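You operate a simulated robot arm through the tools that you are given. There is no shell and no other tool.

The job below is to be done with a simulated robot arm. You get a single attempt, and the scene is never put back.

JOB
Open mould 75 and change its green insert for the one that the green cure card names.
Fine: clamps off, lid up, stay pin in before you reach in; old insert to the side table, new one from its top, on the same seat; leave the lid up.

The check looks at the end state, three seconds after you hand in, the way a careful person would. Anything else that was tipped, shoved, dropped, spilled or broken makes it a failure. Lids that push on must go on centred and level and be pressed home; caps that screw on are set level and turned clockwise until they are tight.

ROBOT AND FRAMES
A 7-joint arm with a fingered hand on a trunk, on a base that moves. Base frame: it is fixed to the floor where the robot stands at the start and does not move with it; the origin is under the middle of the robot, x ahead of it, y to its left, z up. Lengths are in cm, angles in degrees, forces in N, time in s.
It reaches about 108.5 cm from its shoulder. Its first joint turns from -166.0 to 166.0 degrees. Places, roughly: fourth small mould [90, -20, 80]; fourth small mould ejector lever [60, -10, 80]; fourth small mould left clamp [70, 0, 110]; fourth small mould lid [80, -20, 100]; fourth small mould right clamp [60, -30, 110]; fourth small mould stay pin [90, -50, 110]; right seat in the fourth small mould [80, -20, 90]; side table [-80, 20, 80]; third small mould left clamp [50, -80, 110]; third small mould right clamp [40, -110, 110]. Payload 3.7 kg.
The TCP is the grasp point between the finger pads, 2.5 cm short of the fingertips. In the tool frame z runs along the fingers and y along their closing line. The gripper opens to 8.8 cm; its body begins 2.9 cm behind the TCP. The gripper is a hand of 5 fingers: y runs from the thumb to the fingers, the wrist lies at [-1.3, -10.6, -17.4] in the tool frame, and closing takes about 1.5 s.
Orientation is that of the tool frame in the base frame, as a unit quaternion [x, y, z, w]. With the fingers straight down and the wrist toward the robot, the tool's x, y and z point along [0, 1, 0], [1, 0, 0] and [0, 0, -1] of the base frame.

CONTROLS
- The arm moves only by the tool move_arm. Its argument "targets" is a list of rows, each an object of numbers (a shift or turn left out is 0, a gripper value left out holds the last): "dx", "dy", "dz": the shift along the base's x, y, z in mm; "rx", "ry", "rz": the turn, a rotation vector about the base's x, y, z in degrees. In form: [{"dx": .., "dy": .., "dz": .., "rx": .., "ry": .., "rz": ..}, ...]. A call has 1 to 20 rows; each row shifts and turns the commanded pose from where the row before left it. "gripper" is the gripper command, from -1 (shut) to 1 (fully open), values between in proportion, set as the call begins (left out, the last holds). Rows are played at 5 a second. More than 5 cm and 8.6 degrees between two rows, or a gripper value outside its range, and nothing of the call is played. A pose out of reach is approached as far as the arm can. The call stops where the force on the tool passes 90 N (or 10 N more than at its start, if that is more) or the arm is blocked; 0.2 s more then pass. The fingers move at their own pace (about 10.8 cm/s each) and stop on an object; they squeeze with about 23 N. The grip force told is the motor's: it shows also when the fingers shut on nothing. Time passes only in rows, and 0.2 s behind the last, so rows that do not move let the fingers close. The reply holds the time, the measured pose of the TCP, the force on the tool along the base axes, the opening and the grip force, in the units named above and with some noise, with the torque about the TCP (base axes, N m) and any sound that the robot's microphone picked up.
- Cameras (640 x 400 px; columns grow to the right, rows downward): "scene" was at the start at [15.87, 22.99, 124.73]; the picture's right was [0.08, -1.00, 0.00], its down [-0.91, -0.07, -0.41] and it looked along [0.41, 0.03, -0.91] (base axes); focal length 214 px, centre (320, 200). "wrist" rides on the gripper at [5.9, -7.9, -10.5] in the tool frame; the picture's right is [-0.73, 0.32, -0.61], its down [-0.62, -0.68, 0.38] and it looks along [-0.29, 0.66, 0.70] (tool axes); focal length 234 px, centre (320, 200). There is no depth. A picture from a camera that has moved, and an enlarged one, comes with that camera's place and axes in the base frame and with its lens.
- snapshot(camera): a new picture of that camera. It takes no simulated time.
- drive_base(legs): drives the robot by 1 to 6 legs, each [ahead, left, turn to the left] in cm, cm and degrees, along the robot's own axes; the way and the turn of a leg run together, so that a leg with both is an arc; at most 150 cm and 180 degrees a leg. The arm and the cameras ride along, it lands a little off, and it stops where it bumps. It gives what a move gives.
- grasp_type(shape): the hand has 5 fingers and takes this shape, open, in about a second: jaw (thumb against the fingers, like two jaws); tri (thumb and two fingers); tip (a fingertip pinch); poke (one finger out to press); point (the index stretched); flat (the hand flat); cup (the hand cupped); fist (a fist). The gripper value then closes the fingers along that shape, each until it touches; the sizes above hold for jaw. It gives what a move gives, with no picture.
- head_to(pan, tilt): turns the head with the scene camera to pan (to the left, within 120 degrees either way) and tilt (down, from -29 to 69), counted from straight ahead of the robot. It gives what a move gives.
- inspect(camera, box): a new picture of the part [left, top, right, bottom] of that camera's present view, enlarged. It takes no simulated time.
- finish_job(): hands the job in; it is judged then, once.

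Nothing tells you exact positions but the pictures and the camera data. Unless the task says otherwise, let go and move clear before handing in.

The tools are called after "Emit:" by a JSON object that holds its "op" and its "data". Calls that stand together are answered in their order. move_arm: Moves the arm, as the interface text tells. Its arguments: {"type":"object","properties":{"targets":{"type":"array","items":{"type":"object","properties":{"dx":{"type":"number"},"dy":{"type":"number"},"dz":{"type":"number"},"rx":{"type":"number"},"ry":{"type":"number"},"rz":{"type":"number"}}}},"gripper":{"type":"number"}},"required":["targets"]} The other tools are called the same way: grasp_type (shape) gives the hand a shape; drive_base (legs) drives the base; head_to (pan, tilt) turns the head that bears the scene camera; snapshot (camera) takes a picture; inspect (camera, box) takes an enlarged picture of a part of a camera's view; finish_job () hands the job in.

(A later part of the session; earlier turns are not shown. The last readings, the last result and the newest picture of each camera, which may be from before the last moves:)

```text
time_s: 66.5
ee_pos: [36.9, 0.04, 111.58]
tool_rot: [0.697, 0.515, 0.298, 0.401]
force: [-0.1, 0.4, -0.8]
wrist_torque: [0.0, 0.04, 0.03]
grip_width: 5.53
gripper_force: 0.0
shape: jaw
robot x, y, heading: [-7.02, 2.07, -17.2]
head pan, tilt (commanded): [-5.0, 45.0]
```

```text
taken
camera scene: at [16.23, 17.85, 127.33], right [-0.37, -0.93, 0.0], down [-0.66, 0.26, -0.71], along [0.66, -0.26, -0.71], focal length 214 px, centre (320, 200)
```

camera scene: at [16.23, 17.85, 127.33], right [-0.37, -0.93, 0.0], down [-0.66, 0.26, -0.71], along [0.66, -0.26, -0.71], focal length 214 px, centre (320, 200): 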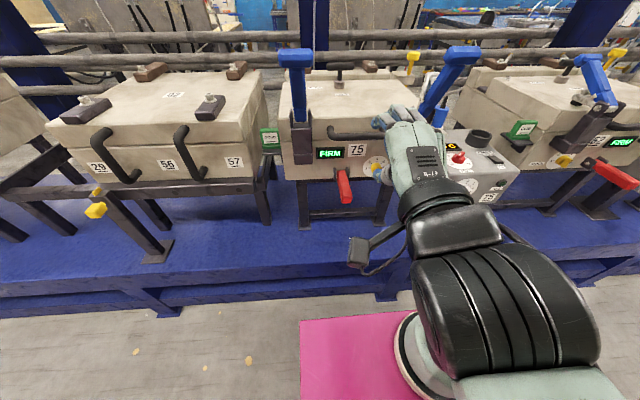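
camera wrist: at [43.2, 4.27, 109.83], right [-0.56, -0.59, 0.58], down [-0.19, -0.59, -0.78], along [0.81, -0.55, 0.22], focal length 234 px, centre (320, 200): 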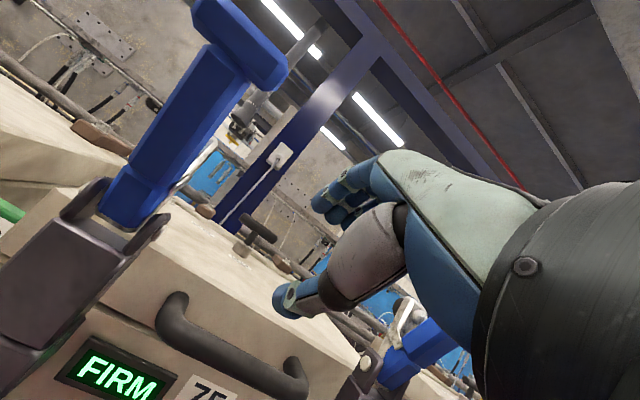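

The base is back to heading -17° at about [-7, 2]. I'll now bring the hand above and in front of the bar with fingers about 60° down.

Emit:
{"op": "move_arm", "data": {"targets": [{"dx": 20, "dy": -18, "dz": 10, "rx": 1.74, "ry": 5.74}, {"dx": 35, "dy": -18, "dz": 5, "rx": 1.74, "ry": 5.74}, {"dx": 38, "dy": -18, "rx": 1.74, "ry": 5.74}, {"dx": 38, "dy": -18, "rx": 1.74, "ry": 5.74}, {"dx": 38, "dy": -17, "rx": 1.74, "ry": 5.74}, {"dx": 38, "dy": -16, "dz": -15}, {}], "gripper": 0.05}}

Emit:
{"op": "snapshot", "data": {"camera": "scene"}}

Emit:
{"op": "snapshot", "data": {"camera": "wrist"}}

```text
time_s: 68.2
ee_pos: [57.68, -10.59, 111.55]
tool_rot: [0.777, 0.574, 0.153, 0.208]
force: [0.9, -0.2, -0.7]
wrist_torque: [0.02, 0.0, 0.0]
grip_width: 4.67
gripper_force: 0.1
shape: jaw
robot x, y, heading: [-7.49, 2.35, -16.9]
head pan, tilt (commanded): [-5.0, 45.0]
```

```text
taken
camera scene: at [16.23, 17.85, 127.33], right [-0.37, -0.93, 0.0], down [-0.66, 0.26, -0.71], along [0.66, -0.26, -0.71], focal length 214 px, centre (320, 200)
```

scene: 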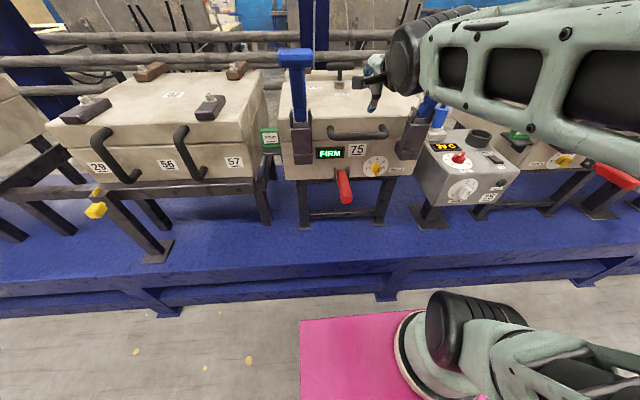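

```text
taken
camera wrist: at [47.84, -1.57, 116.66], right [-0.23, -0.69, 0.69], down [-0.57, -0.48, -0.67], along [0.79, -0.55, -0.28], focal length 234 px, centre (320, 200)
```

wrist: 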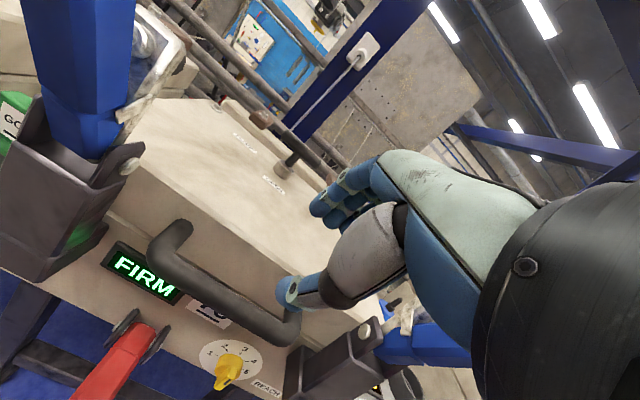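

The bar centre triangulates to [62.2, -11.8, 98.3] again. I'll lower and slide toward it.

Emit:
{"op": "move_arm", "data": {"targets": [{"dz": -27}, {"dz": -27}, {"dx": 9, "dy": -2.6, "dz": -15.6}, {"dx": 9, "dy": -2.6, "dz": -15.6}, {"dx": 9, "dy": -2.6, "dz": -15.6}, {}]}}

Emit:
{"op": "inspect", "data": {"camera": "scene", "box": [310, 60, 470, 160]}}

Emit:
{"op": "snapshot", "data": {"camera": "wrist"}}

```text
time_s: 69.5
ee_pos: [60.25, -11.19, 101.51]
tool_rot: [0.778, 0.574, 0.153, 0.207]
force: [-0.7, 1.6, -1.0]
wrist_torque: [-0.02, 0.03, 0.01]
grip_width: 4.64
gripper_force: 0.0
shape: jaw
robot x, y, heading: [-7.27, 2.24, -16.9]
head pan, tilt (commanded): [-5.0, 45.0]
```

```text
4.00 times, centred on (390, 110) of scene
camera zoom: at [16.23, 17.85, 127.33], right [-0.37, -0.93, 0.0], down [-0.66, 0.26, -0.71], along [0.66, -0.26, -0.71], focal length 858 px, centre (40, 560)
```

zoom: 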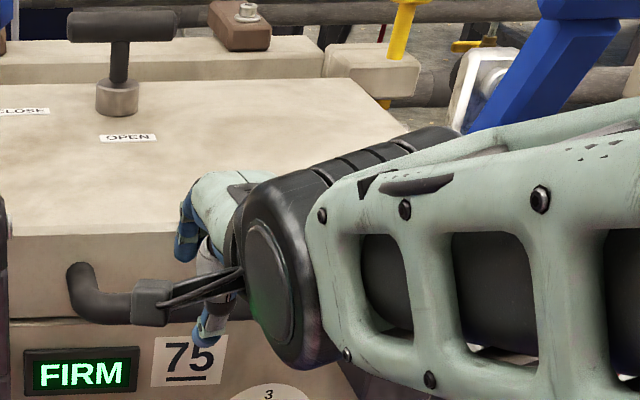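

```text
taken
camera wrist: at [50.47, -2.23, 106.64], right [-0.23, -0.69, 0.69], down [-0.57, -0.48, -0.67], along [0.79, -0.55, -0.28], focal length 234 px, centre (320, 200)
```

wrist: 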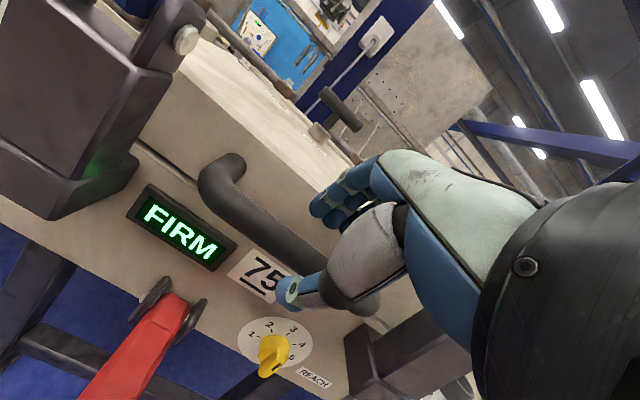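

The bar is sitting between thumb and fingers. I'll go the last 3.4 cm and close.

Emit:
{"op": "move_arm", "data": {"targets": [{"dx": 8.2, "dy": -2.5, "dz": -14.7}, {"dx": 8.2, "dy": -2.5, "dz": -14.7}, {}]}}

Emit:
{"op": "snapshot", "data": {"camera": "wrist"}}

Emit:
{"op": "move_arm", "data": {"targets": [{}, {}, {}, {}, {}, {}], "gripper": -1}}

Emit:
{"op": "snapshot", "data": {"camera": "wrist"}}

Emit:
{"op": "snapshot", "data": {"camera": "scene"}}

```text
time_s: 70.3
ee_pos: [61.95, -11.63, 98.57]
tool_rot: [0.778, 0.574, 0.152, 0.207]
force: [0.0, -0.8, -0.1]
wrist_torque: [0.02, -0.03, 0.03]
grip_width: 4.61
gripper_force: 0.0
shape: jaw
robot x, y, heading: [-7.34, 2.22, -16.8]
head pan, tilt (commanded): [-5.0, 45.0]
```

```text
taken
camera wrist: at [52.17, -2.62, 103.69], right [-0.24, -0.69, 0.69], down [-0.57, -0.48, -0.67], along [0.79, -0.55, -0.28], focal length 234 px, centre (320, 200)
```

wrist: 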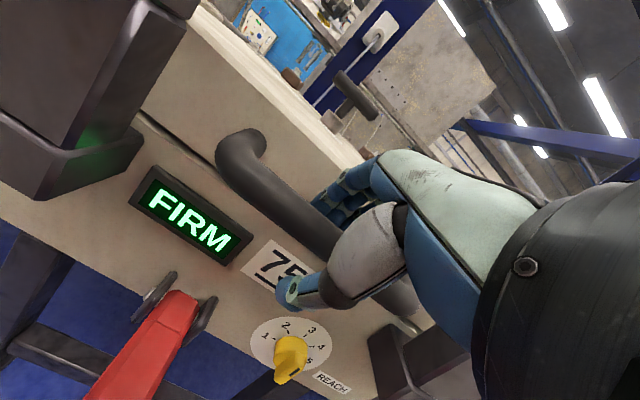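

```text
time_s: 71.8
ee_pos: [61.99, -11.62, 98.68]
tool_rot: [0.777, 0.574, 0.154, 0.208]
force: [-1.5, -1.0, -6.7]
wrist_torque: [-0.06, 0.0, 0.05]
grip_width: 0.8
gripper_force: 22.5
shape: jaw
robot x, y, heading: [-7.56, 2.2, -16.9]
head pan, tilt (commanded): [-5.0, 45.0]
```

```text
taken
camera wrist: at [52.17, -2.62, 103.69], right [-0.23, -0.69, 0.69], down [-0.57, -0.48, -0.67], along [0.79, -0.55, -0.28], focal length 234 px, centre (320, 200)
```

wrist: 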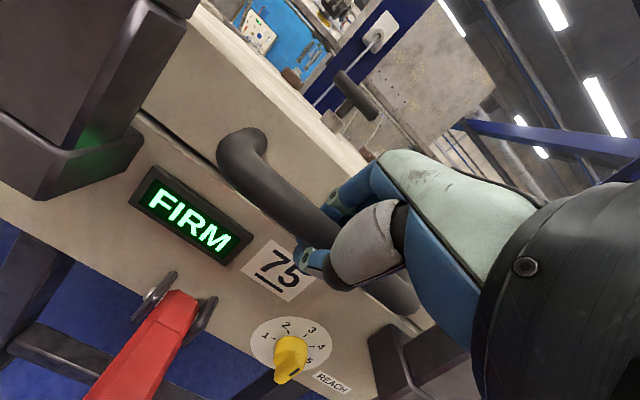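

```text
taken
camera scene: at [16.25, 17.85, 127.32], right [-0.37, -0.93, 0.0], down [-0.66, 0.26, -0.71], along [0.66, -0.26, -0.71], focal length 214 px, centre (320, 200)
```

scene: 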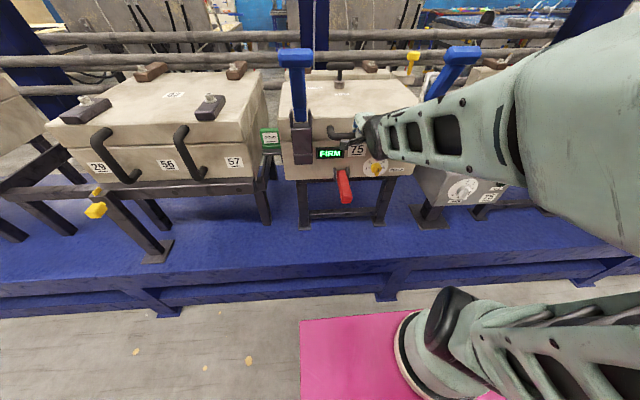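

The fingers have closed around the handle bar. I'll begin lifting along the lid's arc and watch the force.

Emit:
{"op": "move_arm", "data": {"targets": [{"dx": 0.5, "dz": 12}, {"dx": 0.8, "dy": -0.3, "dz": 13}, {"dx": 1.2, "dy": -0.4, "dz": 12}, {"dx": 1.6, "dy": -0.5, "dz": 13}, {}]}}

Emit:
{"op": "snapshot", "data": {"camera": "scene"}}

Emit:
{"op": "snapshot", "data": {"camera": "wrist"}}

```text
time_s: 73.0
ee_pos: [62.52, -11.68, 103.53]
tool_rot: [0.777, 0.575, 0.153, 0.207]
force: [8.8, -1.2, -5.9]
wrist_torque: [0.05, 0.1, 0.23]
grip_width: 0.72
gripper_force: 23.0
shape: jaw
robot x, y, heading: [-7.31, 2.34, -16.9]
head pan, tilt (commanded): [-5.0, 45.0]
```

```text
taken
camera scene: at [16.3, 17.84, 127.32], right [-0.37, -0.93, 0.0], down [-0.66, 0.26, -0.71], along [0.66, -0.26, -0.71], focal length 214 px, centre (320, 200)
```

scene: 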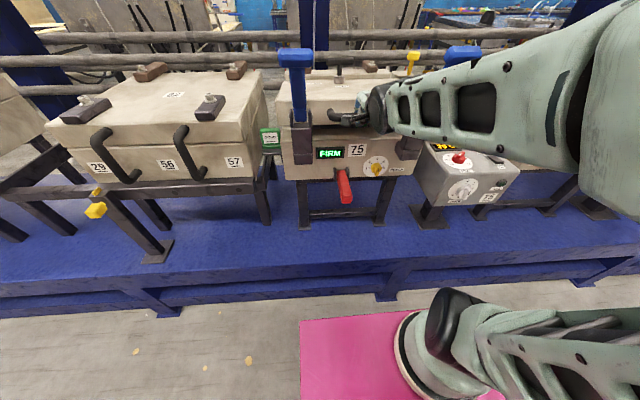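

```text
taken
camera wrist: at [52.59, -2.79, 108.58], right [-0.23, -0.69, 0.69], down [-0.57, -0.48, -0.67], along [0.79, -0.55, -0.28], focal length 234 px, centre (320, 200)
```

wrist: 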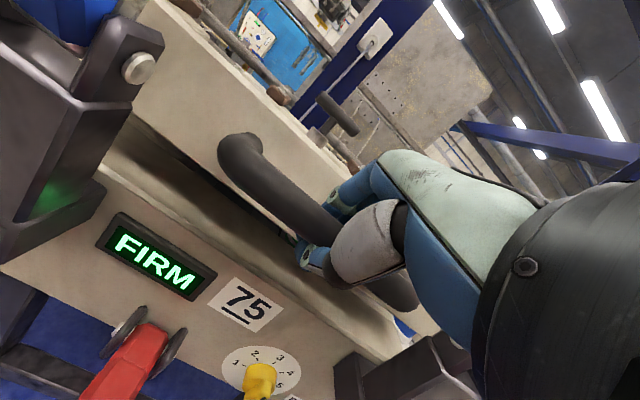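

The lid is lifting with only about 10 N of load. I'll continue along the arc and watch the forearm near the right clamp handle.

Emit:
{"op": "move_arm", "data": {"targets": [{"dx": 4.5, "dy": -1.4, "dz": 24.6, "rx": -0.6, "ry": -1.9}, {"dx": 6, "dy": -1.8, "dz": 24.3, "rx": -0.6, "ry": -1.9}, {"dx": 7.5, "dy": -2.3, "dz": 23.7, "rx": -0.6, "ry": -1.9}, {"dx": 9, "dy": -2.7, "dz": 23.2, "rx": -0.6, "ry": -1.9}, {}]}}

Emit:
{"op": "snapshot", "data": {"camera": "scene"}}

Emit:
{"op": "snapshot", "data": {"camera": "wrist"}}

```text
time_s: 74.2
ee_pos: [65.29, -12.64, 112.85]
tool_rot: [0.762, 0.562, 0.191, 0.26]
force: [40.0, -14.9, -25.7]
wrist_torque: [0.42, 0.5, 0.41]
grip_width: 0.73
gripper_force: 23.5
shape: jaw
robot x, y, heading: [-7.29, 2.29, -16.8]
head pan, tilt (commanded): [-5.0, 45.0]
```

```text
taken
camera scene: at [16.5, 17.77, 127.29], right [-0.37, -0.93, 0.0], down [-0.66, 0.26, -0.71], along [0.65, -0.26, -0.71], focal length 214 px, centre (320, 200)
```

scene: 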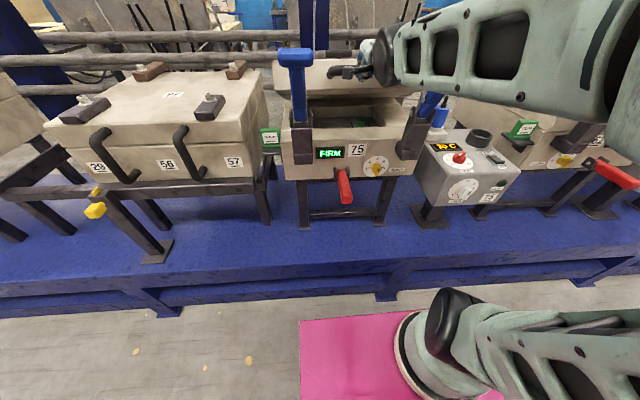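

```text
taken
camera wrist: at [54.89, -3.51, 116.25], right [-0.32, -0.66, 0.68], down [-0.48, -0.51, -0.72], along [0.82, -0.56, -0.15], focal length 234 px, centre (320, 200)
```

wrist: 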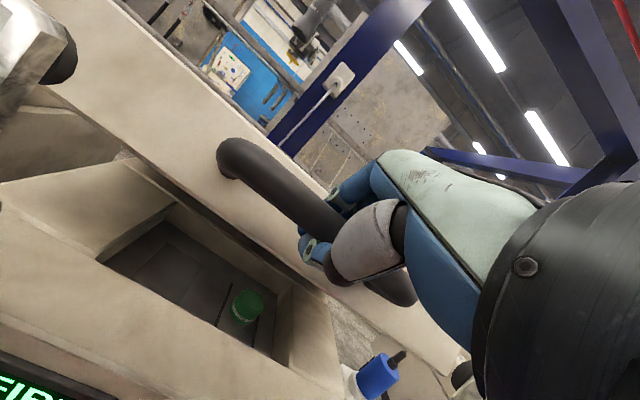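

The mould's inside is visible now, with the green insert in the right part. The radial pull is about 50 N, so my arc is too wide; I'll ease in toward the hinge.

Emit:
{"op": "move_arm", "data": {"targets": [{"dx": 6, "dy": -1.8, "dz": -1}, {"dx": 6, "dy": -1.8, "dz": -1}, {}]}}

```text
time_s: 75.0
ee_pos: [66.3, -12.91, 112.92]
tool_rot: [0.76, 0.562, 0.193, 0.263]
force: [-0.9, 0.4, 0.2]
wrist_torque: [-0.02, 0.02, 0.02]
grip_width: 0.67
gripper_force: 22.8
shape: jaw
robot x, y, heading: [-7.02, 1.85, -16.8]
head pan, tilt (commanded): [-5.0, 45.0]
```

The force is relieved, and the lid seems to carry itself here. The corrected hinge is near a-distance 98.5 and z 95. I'll continue along the refined arc.

Emit:
{"op": "move_arm", "data": {"targets": [{"dx": 13.9, "dy": -4.2, "dz": 20.6, "rx": -0.6, "ry": -1.9}, {"dx": 13.9, "dy": -4.2, "dz": 20.3, "rx": -0.6, "ry": -1.9}, {"dx": 15.2, "dy": -4.6, "dz": 19.3, "rx": -0.6, "ry": -1.9}, {"dx": 16.5, "dy": -5.0, "dz": 18.1, "rx": -0.6, "ry": -1.9}, {}]}}

Emit:
{"op": "snapshot", "data": {"camera": "scene"}}

Emit:
{"op": "snapshot", "data": {"camera": "wrist"}}

```text
time_s: 76.2
ee_pos: [72.24, -14.7, 120.59]
tool_rot: [0.74, 0.547, 0.231, 0.314]
force: [2.8, -0.3, 1.3]
wrist_torque: [-0.04, 0.04, 0.07]
grip_width: 0.63
gripper_force: 23.4
shape: jaw
robot x, y, heading: [-6.83, 2.12, -16.6]
head pan, tilt (commanded): [-5.0, 45.0]
```

```text
taken
camera scene: at [16.25, 17.85, 127.33], right [-0.37, -0.93, 0.0], down [-0.66, 0.26, -0.71], along [0.66, -0.26, -0.71], focal length 214 px, centre (320, 200)
```

scene: 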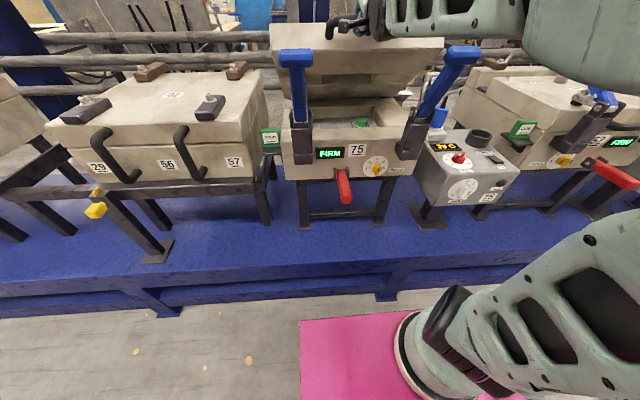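

```text
taken
camera wrist: at [61.41, -5.45, 122.15], right [-0.41, -0.63, 0.66], down [-0.37, -0.54, -0.75], along [0.83, -0.56, -0.01], focal length 234 px, centre (320, 200)
```

wrist: 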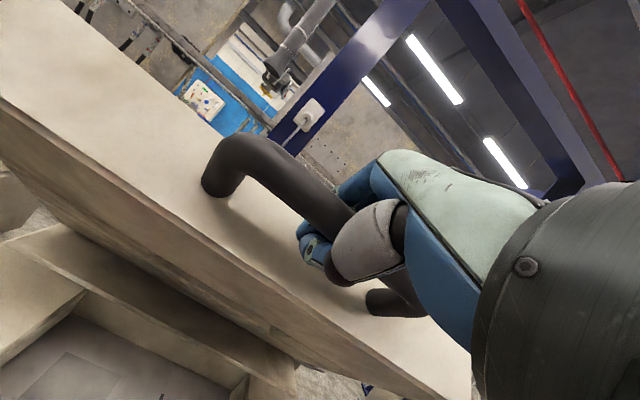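

The lid is up about 40° with almost no load. I'll continue.

Emit:
{"op": "move_arm", "data": {"targets": [{"dx": 17.6, "dy": -5.3, "dz": 16.9, "rx": -0.6, "ry": -1.9}, {"dx": 18.8, "dy": -5.7, "dz": 15.6, "rx": -0.6, "ry": -1.9}, {"dx": 19.6, "dy": -5.9, "dz": 14.1, "rx": -0.6, "ry": -1.9}, {"dx": 20.7, "dy": -6.3, "dz": 12.7, "rx": -0.6, "ry": -1.9}, {}]}}

Emit:
{"op": "snapshot", "data": {"camera": "scene"}}

Emit:
{"op": "snapshot", "data": {"camera": "wrist"}}

```text
time_s: 77.3
ee_pos: [80.14, -17.03, 126.53]
tool_rot: [0.717, 0.53, 0.268, 0.365]
force: [3.3, -2.6, 2.2]
wrist_torque: [0.01, 0.12, 0.14]
grip_width: 0.62
gripper_force: 23.3
shape: jaw
robot x, y, heading: [-7.31, 2.0, -17.0]
head pan, tilt (commanded): [-5.0, 45.0]
```

```text
taken
camera scene: at [16.25, 17.83, 127.33], right [-0.37, -0.93, 0.0], down [-0.66, 0.26, -0.71], along [0.66, -0.26, -0.71], focal length 214 px, centre (320, 200)
```

scene: 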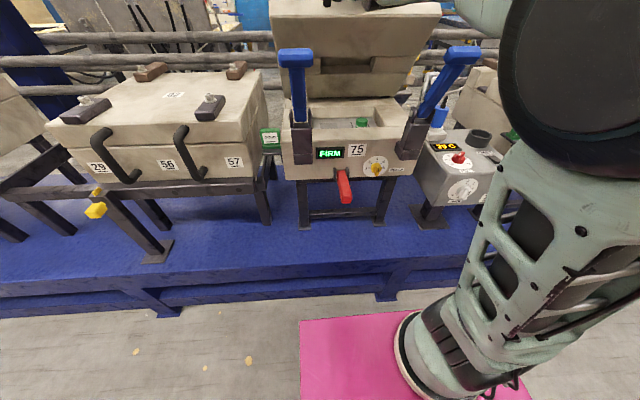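

```text
taken
camera wrist: at [69.2, -7.69, 126.3], right [-0.5, -0.6, 0.62], down [-0.27, -0.57, -0.77], along [0.82, -0.56, 0.12], focal length 234 px, centre (320, 200)
```

wrist: 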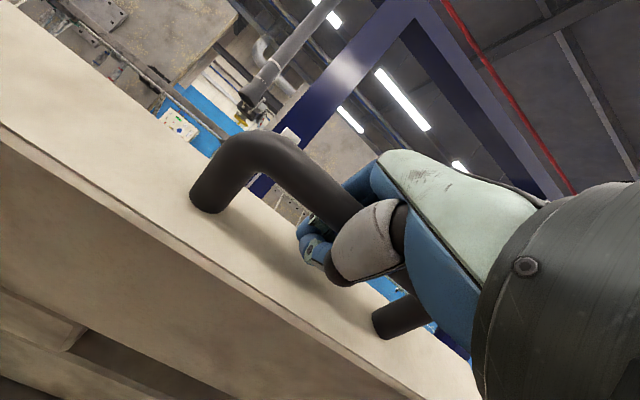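

The lid is at about 56° and moving freely. I'll carry on, watching for the end stop.

Emit:
{"op": "move_arm", "data": {"targets": [{"dx": 21.3, "dy": -6.5, "dz": 11.2}, {"dx": 22.1, "dy": -6.7, "dz": 9.5}, {"dx": 22.7, "dy": -6.9, "dz": 8.0}, {"dx": 23.2, "dy": -7.0, "dz": 6.2}, {}]}}

Emit:
{"op": "snapshot", "data": {"camera": "scene"}}

Emit:
{"op": "snapshot", "data": {"camera": "wrist"}}

```text
time_s: 78.5
ee_pos: [88.83, -19.9, 130.08]
tool_rot: [0.716, 0.53, 0.269, 0.365]
force: [6.0, -0.7, 12.8]
wrist_torque: [-0.11, 0.36, 0.08]
grip_width: 0.61
gripper_force: 23.0
shape: jaw
robot x, y, heading: [-7.17, 2.25, -17.2]
head pan, tilt (commanded): [-5.0, 45.0]
```

```text
taken
camera scene: at [16.22, 17.86, 127.33], right [-0.37, -0.93, 0.0], down [-0.66, 0.26, -0.71], along [0.66, -0.26, -0.71], focal length 214 px, centre (320, 200)
```

scene: 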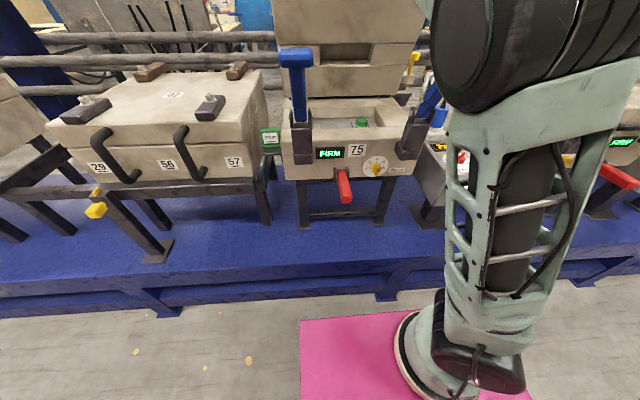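

```text
taken
camera wrist: at [78.02, -10.48, 129.8], right [-0.5, -0.6, 0.62], down [-0.27, -0.57, -0.77], along [0.82, -0.56, 0.12], focal length 234 px, centre (320, 200)
```

wrist: 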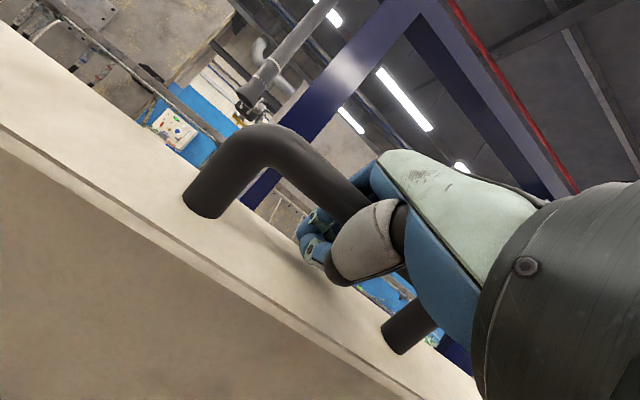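

The lid is near 72°. I'll keep going slowly to find the end stop.

Emit:
{"op": "move_arm", "data": {"targets": [{"dx": 18, "dy": -5.5, "dz": 7}, {"dx": 18, "dy": -5.5, "dz": 4}, {"dx": 18, "dy": -5.5, "dz": 2.5}, {}]}}

Emit:
{"op": "snapshot", "data": {"camera": "scene"}}

Emit:
{"op": "snapshot", "data": {"camera": "wrist"}}

```text
time_s: 79.5
ee_pos: [94.47, -21.53, 131.34]
tool_rot: [0.718, 0.53, 0.267, 0.365]
force: [7.5, -6.6, 3.8]
wrist_torque: [0.11, 0.24, 0.13]
grip_width: 0.59
gripper_force: 22.8
shape: jaw
robot x, y, heading: [-7.31, 2.47, -17.1]
head pan, tilt (commanded): [-5.0, 45.0]
```

```text
taken
camera scene: at [16.27, 17.81, 127.32], right [-0.37, -0.93, 0.0], down [-0.66, 0.26, -0.71], along [0.66, -0.26, -0.71], focal length 214 px, centre (320, 200)
```

scene: 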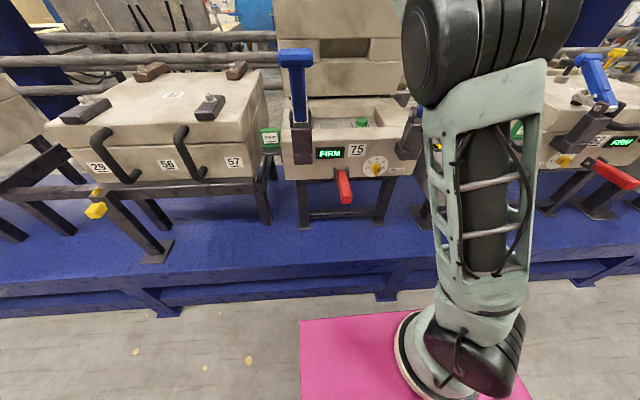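

```text
taken
camera wrist: at [83.52, -12.13, 131.06], right [-0.5, -0.6, 0.62], down [-0.27, -0.57, -0.77], along [0.82, -0.56, 0.12], focal length 234 px, centre (320, 200)
```

wrist: 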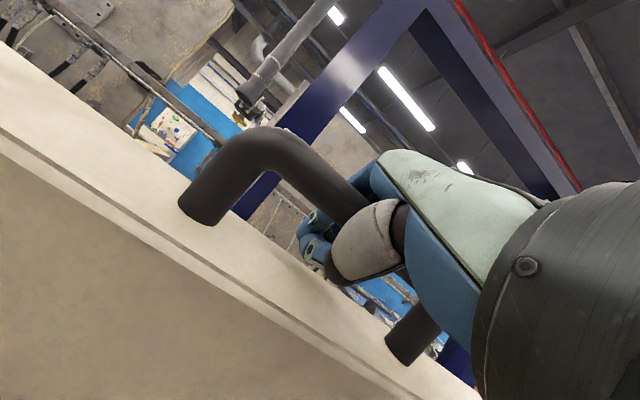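

The lid is near 81°. I'll push on a little further.

Emit:
{"op": "move_arm", "data": {"targets": [{"dx": 18, "dy": -5.5, "dz": 1}, {"dx": 18, "dy": -5.5, "dz": 0}, {"dx": 18, "dy": -5.5, "dz": -1}, {}]}}

Emit:
{"op": "snapshot", "data": {"camera": "scene"}}

```text
time_s: 80.5
ee_pos: [99.6, -22.94, 131.39]
tool_rot: [0.717, 0.53, 0.267, 0.365]
force: [0.1, -0.5, 4.7]
wrist_torque: [-0.07, 0.07, 0.03]
grip_width: 0.57
gripper_force: 23.3
shape: jaw
robot x, y, heading: [-7.15, 2.29, -16.8]
head pan, tilt (commanded): [-5.0, 45.0]
```

```text
taken
camera scene: at [16.21, 17.86, 127.33], right [-0.37, -0.93, 0.0], down [-0.66, 0.26, -0.71], along [0.66, -0.26, -0.71], focal length 214 px, centre (320, 200)
```

scene: 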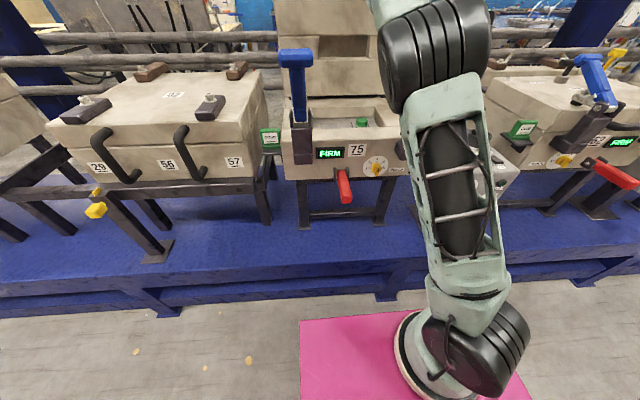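

The lid is about vertical and still free. I'll try a bit more to see if there is a stop or resting position.

Emit:
{"op": "move_arm", "data": {"targets": [{"dx": 12, "dy": -3.6, "dz": -1}, {"dx": 12, "dy": -3.6, "dz": -2}, {}]}}

Emit:
{"op": "snapshot", "data": {"camera": "scene"}}

Emit:
{"op": "snapshot", "data": {"camera": "wrist"}}

```text
time_s: 81.2
ee_pos: [101.66, -23.53, 131.32]
tool_rot: [0.717, 0.531, 0.267, 0.364]
force: [-52.4, 13.4, -15.7]
wrist_torque: [-0.62, -1.51, 0.41]
grip_width: 0.81
gripper_force: 22.8
shape: jaw
robot x, y, heading: [-7.02, 2.37, -16.9]
head pan, tilt (commanded): [-5.0, 45.0]
stopped in row 3: the force on the tool passed its limit at 96 N (the readings are from after the stop); the commanded pose is now the measured one
```

```text
taken
camera scene: at [15.89, 17.94, 127.36], right [-0.37, -0.93, 0.0], down [-0.66, 0.26, -0.71], along [0.66, -0.26, -0.71], focal length 214 px, centre (320, 200)
```

scene: 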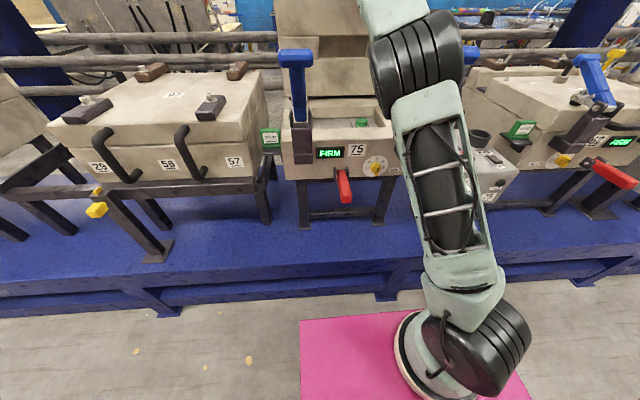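

```text
taken
camera wrist: at [90.76, -14.23, 131.07], right [-0.5, -0.61, 0.62], down [-0.27, -0.57, -0.77], along [0.82, -0.55, 0.12], focal length 234 px, centre (320, 200)
```

wrist: 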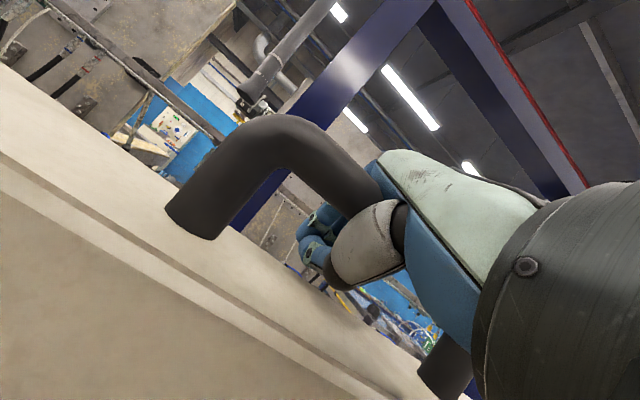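

I've reached the lid's end stop just past vertical. I'll ease off slightly, then open the hand while keeping it close to see if the lid stays.

Emit:
{"op": "move_arm", "data": {"targets": [{"dx": -5, "dy": 1.5}, {}]}}

Emit:
{"op": "move_arm", "data": {"targets": [{}, {}, {}, {}, {}, {}], "gripper": 0.1}}

Emit:
{"op": "snapshot", "data": {"camera": "wrist"}}

```text
time_s: 81.8
ee_pos: [101.49, -23.38, 131.08]
tool_rot: [0.717, 0.532, 0.267, 0.364]
force: [-2.1, 1.9, 3.7]
wrist_torque: [-0.17, 0.13, 0.0]
grip_width: 0.63
gripper_force: 22.7
shape: jaw
robot x, y, heading: [-7.48, 2.51, -16.8]
head pan, tilt (commanded): [-5.0, 45.0]
```

```text
time_s: 83.2
ee_pos: [101.28, -23.38, 131.18]
tool_rot: [0.717, 0.531, 0.267, 0.364]
force: [2.2, -0.2, 18.2]
wrist_torque: [0.02, 0.13, 0.0]
grip_width: 3.8
gripper_force: 0.1
shape: jaw
robot x, y, heading: [-7.47, 2.23, -16.9]
head pan, tilt (commanded): [-5.0, 45.0]
```

```text
taken
camera wrist: at [90.42, -14.18, 130.99], right [-0.5, -0.61, 0.62], down [-0.27, -0.57, -0.77], along [0.82, -0.55, 0.12], focal length 234 px, centre (320, 200)
```

wrist: 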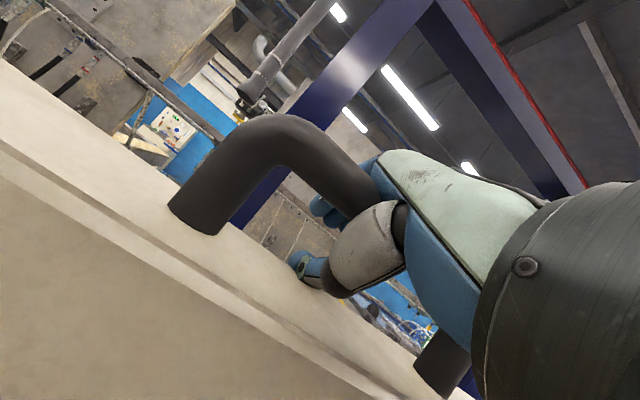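

The lid holds with the hand open. I'll slide the hand out along the finger axis and check that the lid stays.

Emit:
{"op": "move_arm", "data": {"targets": [{"dx": -7, "dy": 2.1, "dz": 7}, {"dx": -10, "dy": 3, "dz": 8}, {"dx": -10, "dy": 3, "dz": 8}, {}]}}

Emit:
{"op": "snapshot", "data": {"camera": "wrist"}}

Emit:
{"op": "snapshot", "data": {"camera": "scene"}}

```text
time_s: 84.2
ee_pos: [98.74, -22.62, 133.42]
tool_rot: [0.717, 0.532, 0.268, 0.363]
force: [0.5, 1.3, 0.4]
wrist_torque: [0.02, -0.01, 0.0]
grip_width: 4.79
gripper_force: 0.0
shape: jaw
robot x, y, heading: [-7.41, 2.57, -16.9]
head pan, tilt (commanded): [-5.0, 45.0]
```

```text
taken
camera wrist: at [87.86, -13.35, 133.24], right [-0.5, -0.61, 0.62], down [-0.27, -0.57, -0.77], along [0.82, -0.55, 0.12], focal length 234 px, centre (320, 200)
```

wrist: 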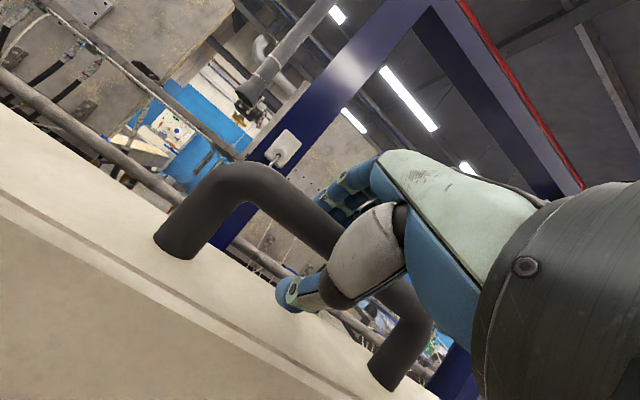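

```text
taken
camera scene: at [16.15, 17.88, 127.32], right [-0.37, -0.93, 0.0], down [-0.66, 0.26, -0.71], along [0.66, -0.26, -0.71], focal length 214 px, centre (320, 200)
```

scene: 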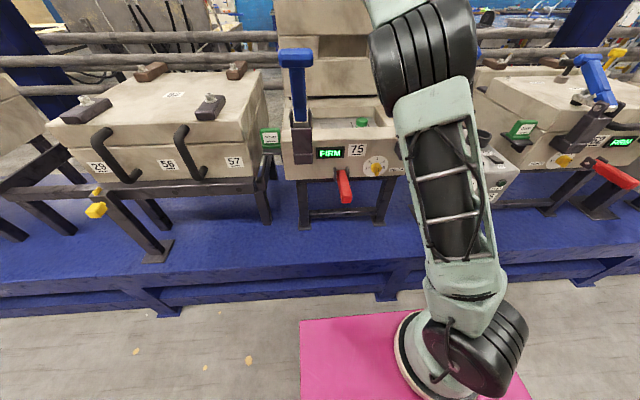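

The lid stays up by itself. I'll withdraw further and then move back to look at the stay pin.

Emit:
{"op": "move_arm", "data": {"targets": [{"dx": -14, "dy": 4.2, "dz": 11}, {"dx": -14, "dy": 4.2, "dz": 11}, {"dx": -14, "dy": 4.2, "dz": 11}, {"dx": -30, "dy": 9, "dz": 10}, {"dx": -40, "dy": 12}, {"dx": -40, "dy": 12}, {}], "gripper": 1}}

Emit:
{"op": "snapshot", "data": {"camera": "scene"}}

Emit:
{"op": "snapshot", "data": {"camera": "wrist"}}

```text
time_s: 85.8
ee_pos: [83.45, -18.19, 137.77]
tool_rot: [0.718, 0.532, 0.266, 0.363]
force: [-0.2, 0.7, -0.3]
wrist_torque: [-0.02, 0.0, 0.02]
grip_width: 8.79
gripper_force: 0.0
shape: jaw
robot x, y, heading: [-7.31, 1.87, -17.2]
head pan, tilt (commanded): [-5.0, 45.0]
```

```text
taken
camera scene: at [16.17, 17.87, 127.33], right [-0.37, -0.93, 0.0], down [-0.66, 0.26, -0.71], along [0.66, -0.26, -0.71], focal length 214 px, centre (320, 200)
```

scene: 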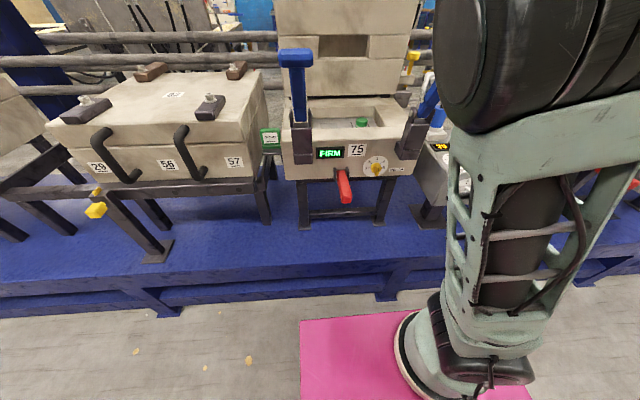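

```text
taken
camera wrist: at [72.6, -8.93, 137.42], right [-0.5, -0.6, 0.62], down [-0.28, -0.57, -0.77], along [0.82, -0.56, 0.12], focal length 234 px, centre (320, 200)
```

wrist: 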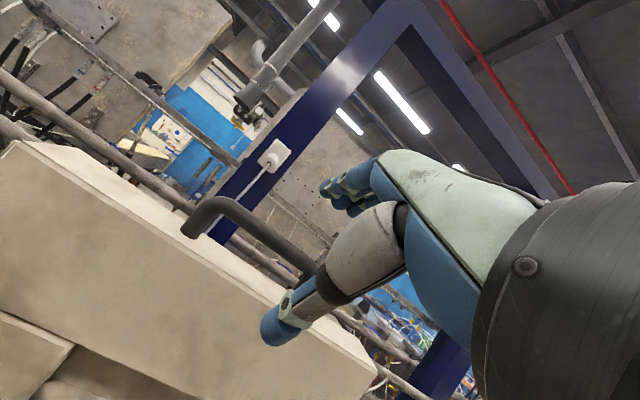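

The lid is up and free-standing. Now I zoom in on the stay pin and the mould cavity.

Emit:
{"op": "inspect", "data": {"camera": "scene", "box": [376, 30, 456, 80]}}

Emit:
{"op": "inspect", "data": {"camera": "scene", "box": [376, 70, 456, 120]}}

Emit:
{"op": "inspect", "data": {"camera": "scene", "box": [270, 80, 430, 180]}}

```text
8.00 times, centred on (416, 55) of scene
camera zoom: at [16.17, 17.87, 127.33], right [-0.37, -0.93, 0.0], down [-0.66, 0.26, -0.71], along [0.66, -0.26, -0.71], focal length 1716 px, centre (-448, 1360)
```

zoom: 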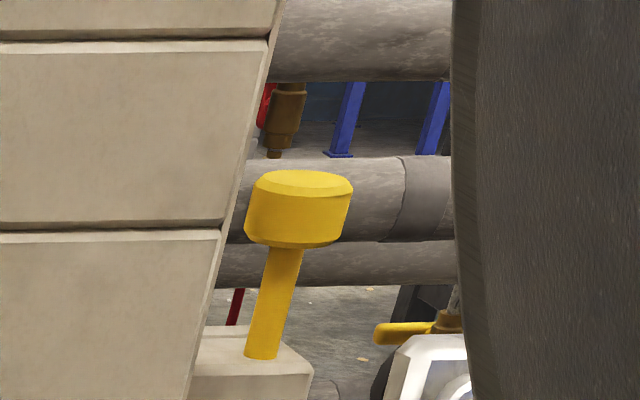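

```text
8.00 times, centred on (416, 95) of scene
camera zoom: at [16.17, 17.87, 127.33], right [-0.37, -0.93, 0.0], down [-0.66, 0.26, -0.71], along [0.66, -0.26, -0.71], focal length 1716 px, centre (-448, 1040)
```

zoom: 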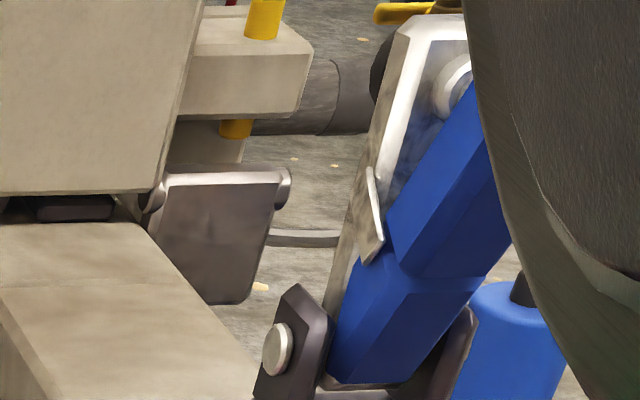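

```text
4.00 times, centred on (350, 130) of scene
camera zoom: at [16.17, 17.87, 127.33], right [-0.37, -0.93, 0.0], down [-0.66, 0.26, -0.71], along [0.66, -0.26, -0.71], focal length 858 px, centre (200, 480)
```

zoom: 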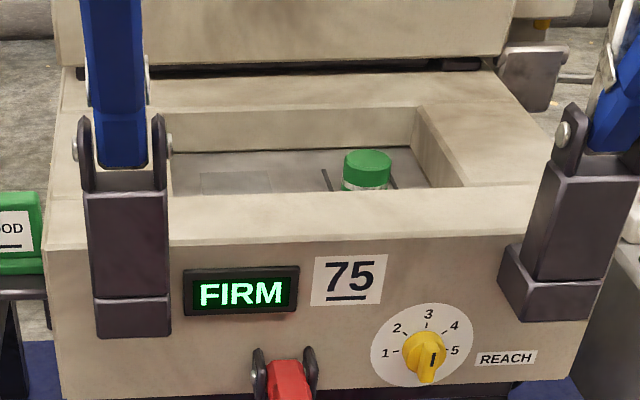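

The pin stands vertically in a block at the right rear, with a yellow head about 6 cm wide at [92.3, -50.5, 108]. I'll pull the hand back, drive closer again, and then press the pin down from above.

Emit:
{"op": "move_arm", "data": {"targets": [{"dx": -40, "dy": 0}, {"dx": -45, "dy": 0}, {"dx": -45, "dy": 0}, {"dx": -45, "dy": 0}, {"dx": -45, "dy": 0}, {"dx": -30, "dy": -10}, {}]}}

Emit:
{"op": "drive_base", "data": {"legs": [[17, 0, 0]]}}

Emit:
{"op": "snapshot", "data": {"camera": "scene"}}

Emit:
{"op": "snapshot", "data": {"camera": "wrist"}}

```text
time_s: 87.4
ee_pos: [58.43, -19.09, 137.67]
tool_rot: [0.718, 0.532, 0.267, 0.362]
force: [0.3, 0.4, -0.3]
wrist_torque: [0.02, 0.01, 0.01]
grip_width: 8.76
gripper_force: 0.0
shape: jaw
robot x, y, heading: [-7.45, 2.04, -17.0]
head pan, tilt (commanded): [-5.0, 45.0]
```

```text
time_s: 88.9
ee_pos: [74.54, -23.89, 137.69]
tool_rot: [0.716, 0.533, 0.268, 0.363]
force: [-0.6, -0.2, -0.4]
wrist_torque: [0.02, -0.01, 0.0]
grip_width: 8.76
gripper_force: 0.1
shape: jaw
robot x, y, heading: [8.55, -2.56, -16.5]
head pan, tilt (commanded): [-5.0, 45.0]
```

```text
taken
camera scene: at [32.18, 13.06, 127.33], right [-0.37, -0.93, 0.0], down [-0.66, 0.26, -0.71], along [0.66, -0.26, -0.71], focal length 214 px, centre (320, 200)
```

scene: 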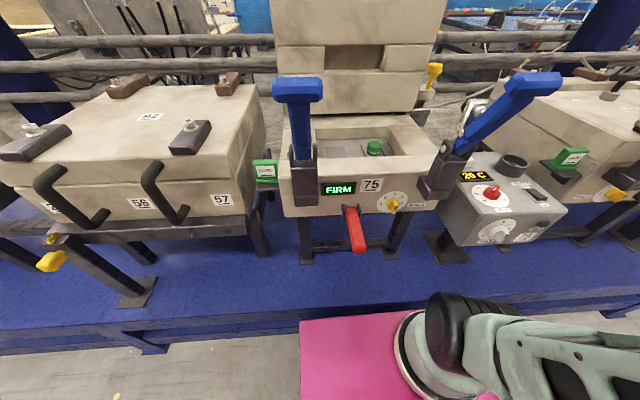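

```text
taken
camera wrist: at [63.67, -14.58, 137.55], right [-0.49, -0.61, 0.62], down [-0.27, -0.57, -0.77], along [0.82, -0.55, 0.12], focal length 234 px, centre (320, 200)
```

wrist: 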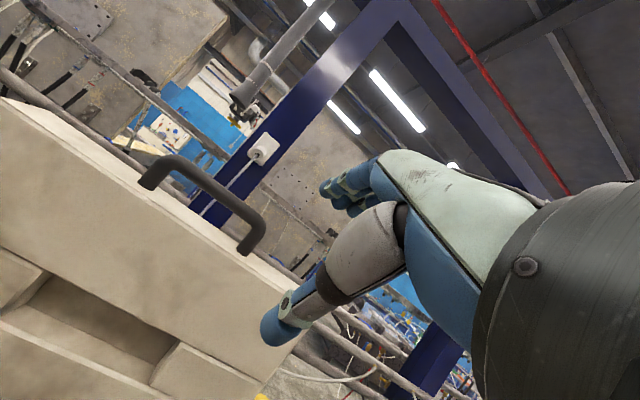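

The view is good: cavity, green insert and pin are all clear. I'll bring the hand round to the right of the lid with the fingers turned straight down and yawed left, so the wrist camera stays clear of the lid.

Emit:
{"op": "move_arm", "data": {"targets": [{"dx": -5, "dy": -29, "dz": -12, "rx": 1.74, "ry": 5.74}, {"dx": -5, "dy": -29, "dz": -12, "rx": 1.74, "ry": 5.74}, {"dx": -5, "dy": -29, "dz": -12, "rx": 1.74, "ry": 5.74}, {"dx": -5, "dy": -29, "dz": -12, "rx": 1.74, "ry": 5.74}, {"dx": -5, "dy": -29, "dz": -12, "rx": 1.74, "ry": 5.74}, {"dx": -5, "dy": -29, "dz": -12, "rx": 1.74, "ry": 5.74}, {"dx": -5, "dy": -29, "dz": -12, "rx": 1.74, "ry": 5.74}, {"dx": -5, "dy": -29, "dz": -12, "rx": 1.74, "ry": 5.74}, {"dx": -5, "dy": -29, "dz": -12, "rx": 1.74, "ry": 5.74}, {"rz": 7.5}, {"rz": 7.5}, {"rz": 7.5}, {"rz": 7.5}, {}], "gripper": -1}}

Emit:
{"op": "snapshot", "data": {"camera": "scene"}}

Emit:
{"op": "snapshot", "data": {"camera": "wrist"}}

```text
time_s: 91.9
ee_pos: [69.95, -50.01, 126.83]
tool_rot: [0.621, 0.784, -0.003, -0.001]
force: [0.2, -0.6, -0.3]
wrist_torque: [0.04, 0.01, 0.04]
grip_width: 0.0
gripper_force: 23.2
shape: jaw
robot x, y, heading: [8.43, -2.83, -16.6]
head pan, tilt (commanded): [-5.0, 45.0]
```

```text
taken
camera scene: at [32.17, 13.06, 127.33], right [-0.37, -0.93, 0.0], down [-0.66, 0.26, -0.71], along [0.66, -0.26, -0.71], focal length 214 px, centre (320, 200)
```

scene: 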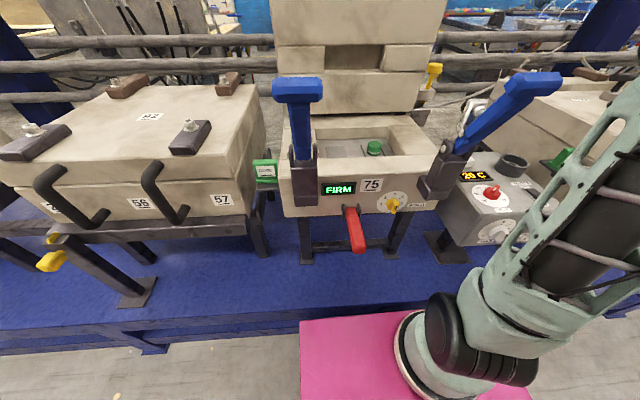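

```text
taken
camera wrist: at [60.98, -46.18, 137.38], right [0.49, -0.63, 0.61], down [-0.52, -0.77, -0.38], along [0.7, -0.13, -0.7], focal length 234 px, centre (320, 200)
```

wrist: 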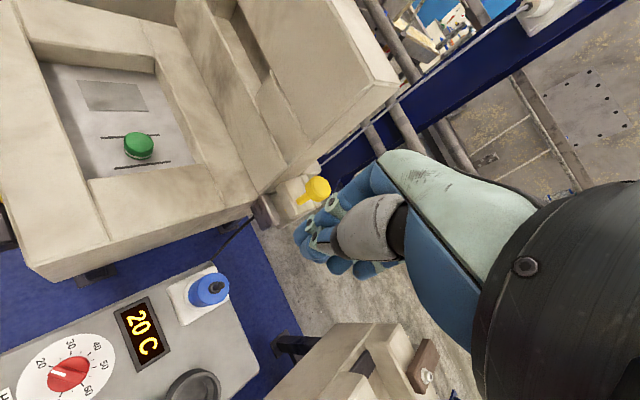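

I get the pin head at [92.0, -49.9, 108]. A closer look at the pin block and the green insert follows.

Emit:
{"op": "inspect", "data": {"camera": "wrist", "box": [236, 140, 364, 220]}}

Emit:
{"op": "inspect", "data": {"camera": "wrist", "box": [40, 50, 200, 200]}}

Emit:
{"op": "inspect", "data": {"camera": "scene", "box": [300, 110, 420, 185]}}

Emit:
{"op": "inspect", "data": {"camera": "scene", "box": [400, 50, 480, 100]}}

```text
5.00 times, centred on (300, 180) of wrist
camera zoom: at [60.98, -46.18, 137.38], right [0.49, -0.63, 0.61], down [-0.52, -0.77, -0.38], along [0.7, -0.13, -0.7], focal length 1171 px, centre (420, 300)
```

zoom: 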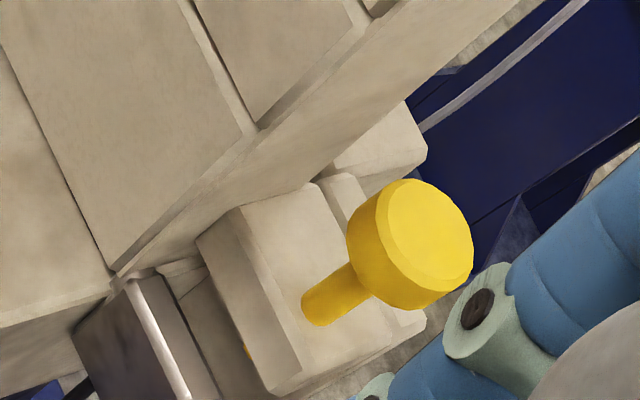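

```text
2.67 times, centred on (120, 125) of wrist
camera zoom: at [60.98, -46.18, 137.38], right [0.49, -0.63, 0.61], down [-0.52, -0.77, -0.38], along [0.7, -0.13, -0.7], focal length 624 px, centre (853, 400)
```

zoom: 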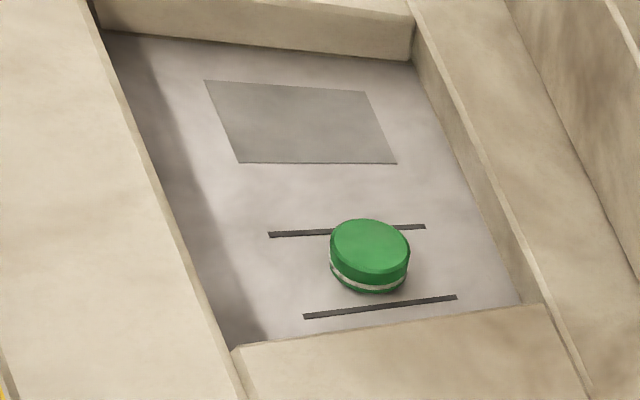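

```text
5.33 times, centred on (360, 148) of scene
camera zoom: at [32.17, 13.06, 127.33], right [-0.37, -0.93, 0.0], down [-0.66, 0.26, -0.71], along [0.66, -0.26, -0.71], focal length 1144 px, centre (107, 480)
```

zoom: 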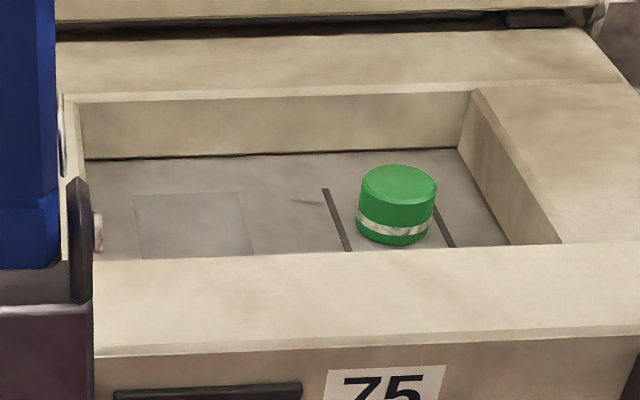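

```text
8.00 times, centred on (440, 75) of scene
camera zoom: at [32.17, 13.06, 127.33], right [-0.37, -0.93, 0.0], down [-0.66, 0.26, -0.71], along [0.66, -0.26, -0.71], focal length 1716 px, centre (-640, 1200)
```

zoom: 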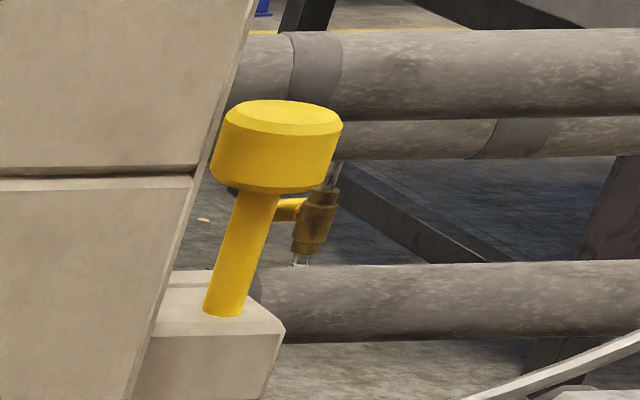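

The green insert stands on the right seat with its top centre near [79.65, -23.4, 93.1]. I'll move above the pin and then press it down with closed fingers.

Emit:
{"op": "move_arm", "data": {"targets": [{"dx": 44, "dz": -10}, {"dx": 44, "dz": -12}, {"dx": 44, "dz": -12}, {"dx": 44, "dy": 2, "dz": -12}, {"dx": 44, "dy": 2, "dz": -12}, {}]}}

Emit:
{"op": "snapshot", "data": {"camera": "scene"}}

Emit:
{"op": "snapshot", "data": {"camera": "wrist"}}

Emit:
{"op": "inspect", "data": {"camera": "scene", "box": [390, 30, 490, 92]}}

```text
time_s: 93.5
ee_pos: [88.32, -46.06, 128.58]
tool_rot: [0.62, 0.782, 0.003, 0.064]
force: [1.0, -0.2, 0.3]
wrist_torque: [0.01, -0.03, -0.01]
grip_width: 0.01
gripper_force: 23.1
shape: jaw
robot x, y, heading: [7.81, -2.48, -16.7]
head pan, tilt (commanded): [-5.0, 45.0]
stopped in row 6: the arm was blocked; the commanded pose is now the measured one
```

```text
taken
camera scene: at [16.02, 18.07, 132.4], right [-0.37, -0.93, -0.01], down [-0.57, 0.23, -0.79], along [0.74, -0.29, -0.61], focal length 214 px, centre (320, 200)
```

scene: 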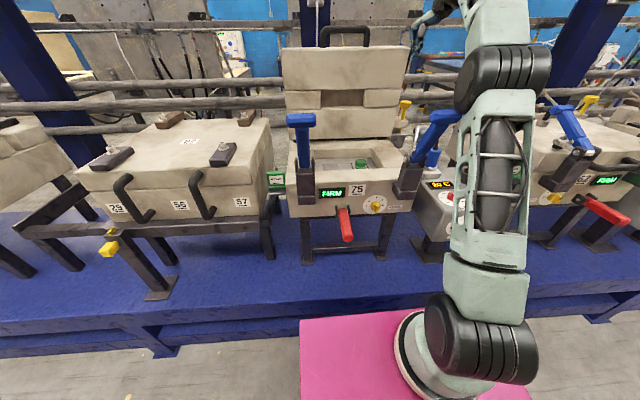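

```text
taken
camera wrist: at [78.15, -41.61, 137.59], right [0.41, -0.58, 0.7], down [-0.48, -0.79, -0.38], along [0.77, -0.18, -0.61], focal length 234 px, centre (320, 200)
```

wrist: 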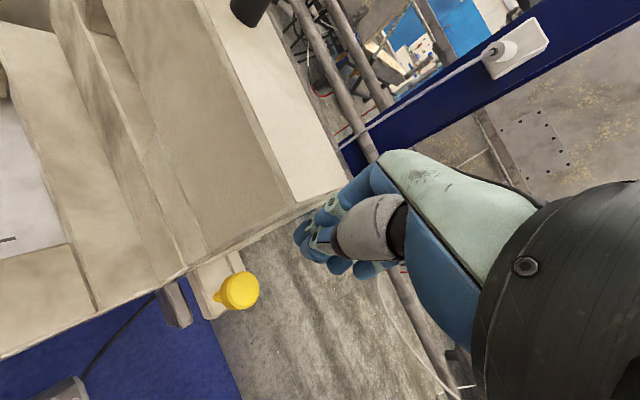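

```text
6.40 times, centred on (440, 61) of scene
camera zoom: at [16.02, 18.07, 132.4], right [-0.37, -0.93, -0.01], down [-0.57, 0.23, -0.79], along [0.74, -0.29, -0.61], focal length 1373 px, centre (-448, 1090)
```

zoom: 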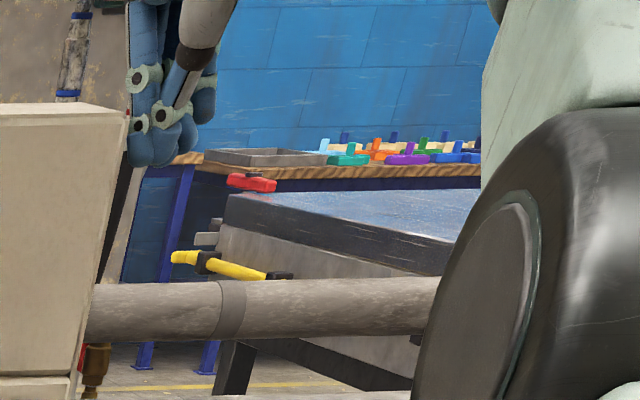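

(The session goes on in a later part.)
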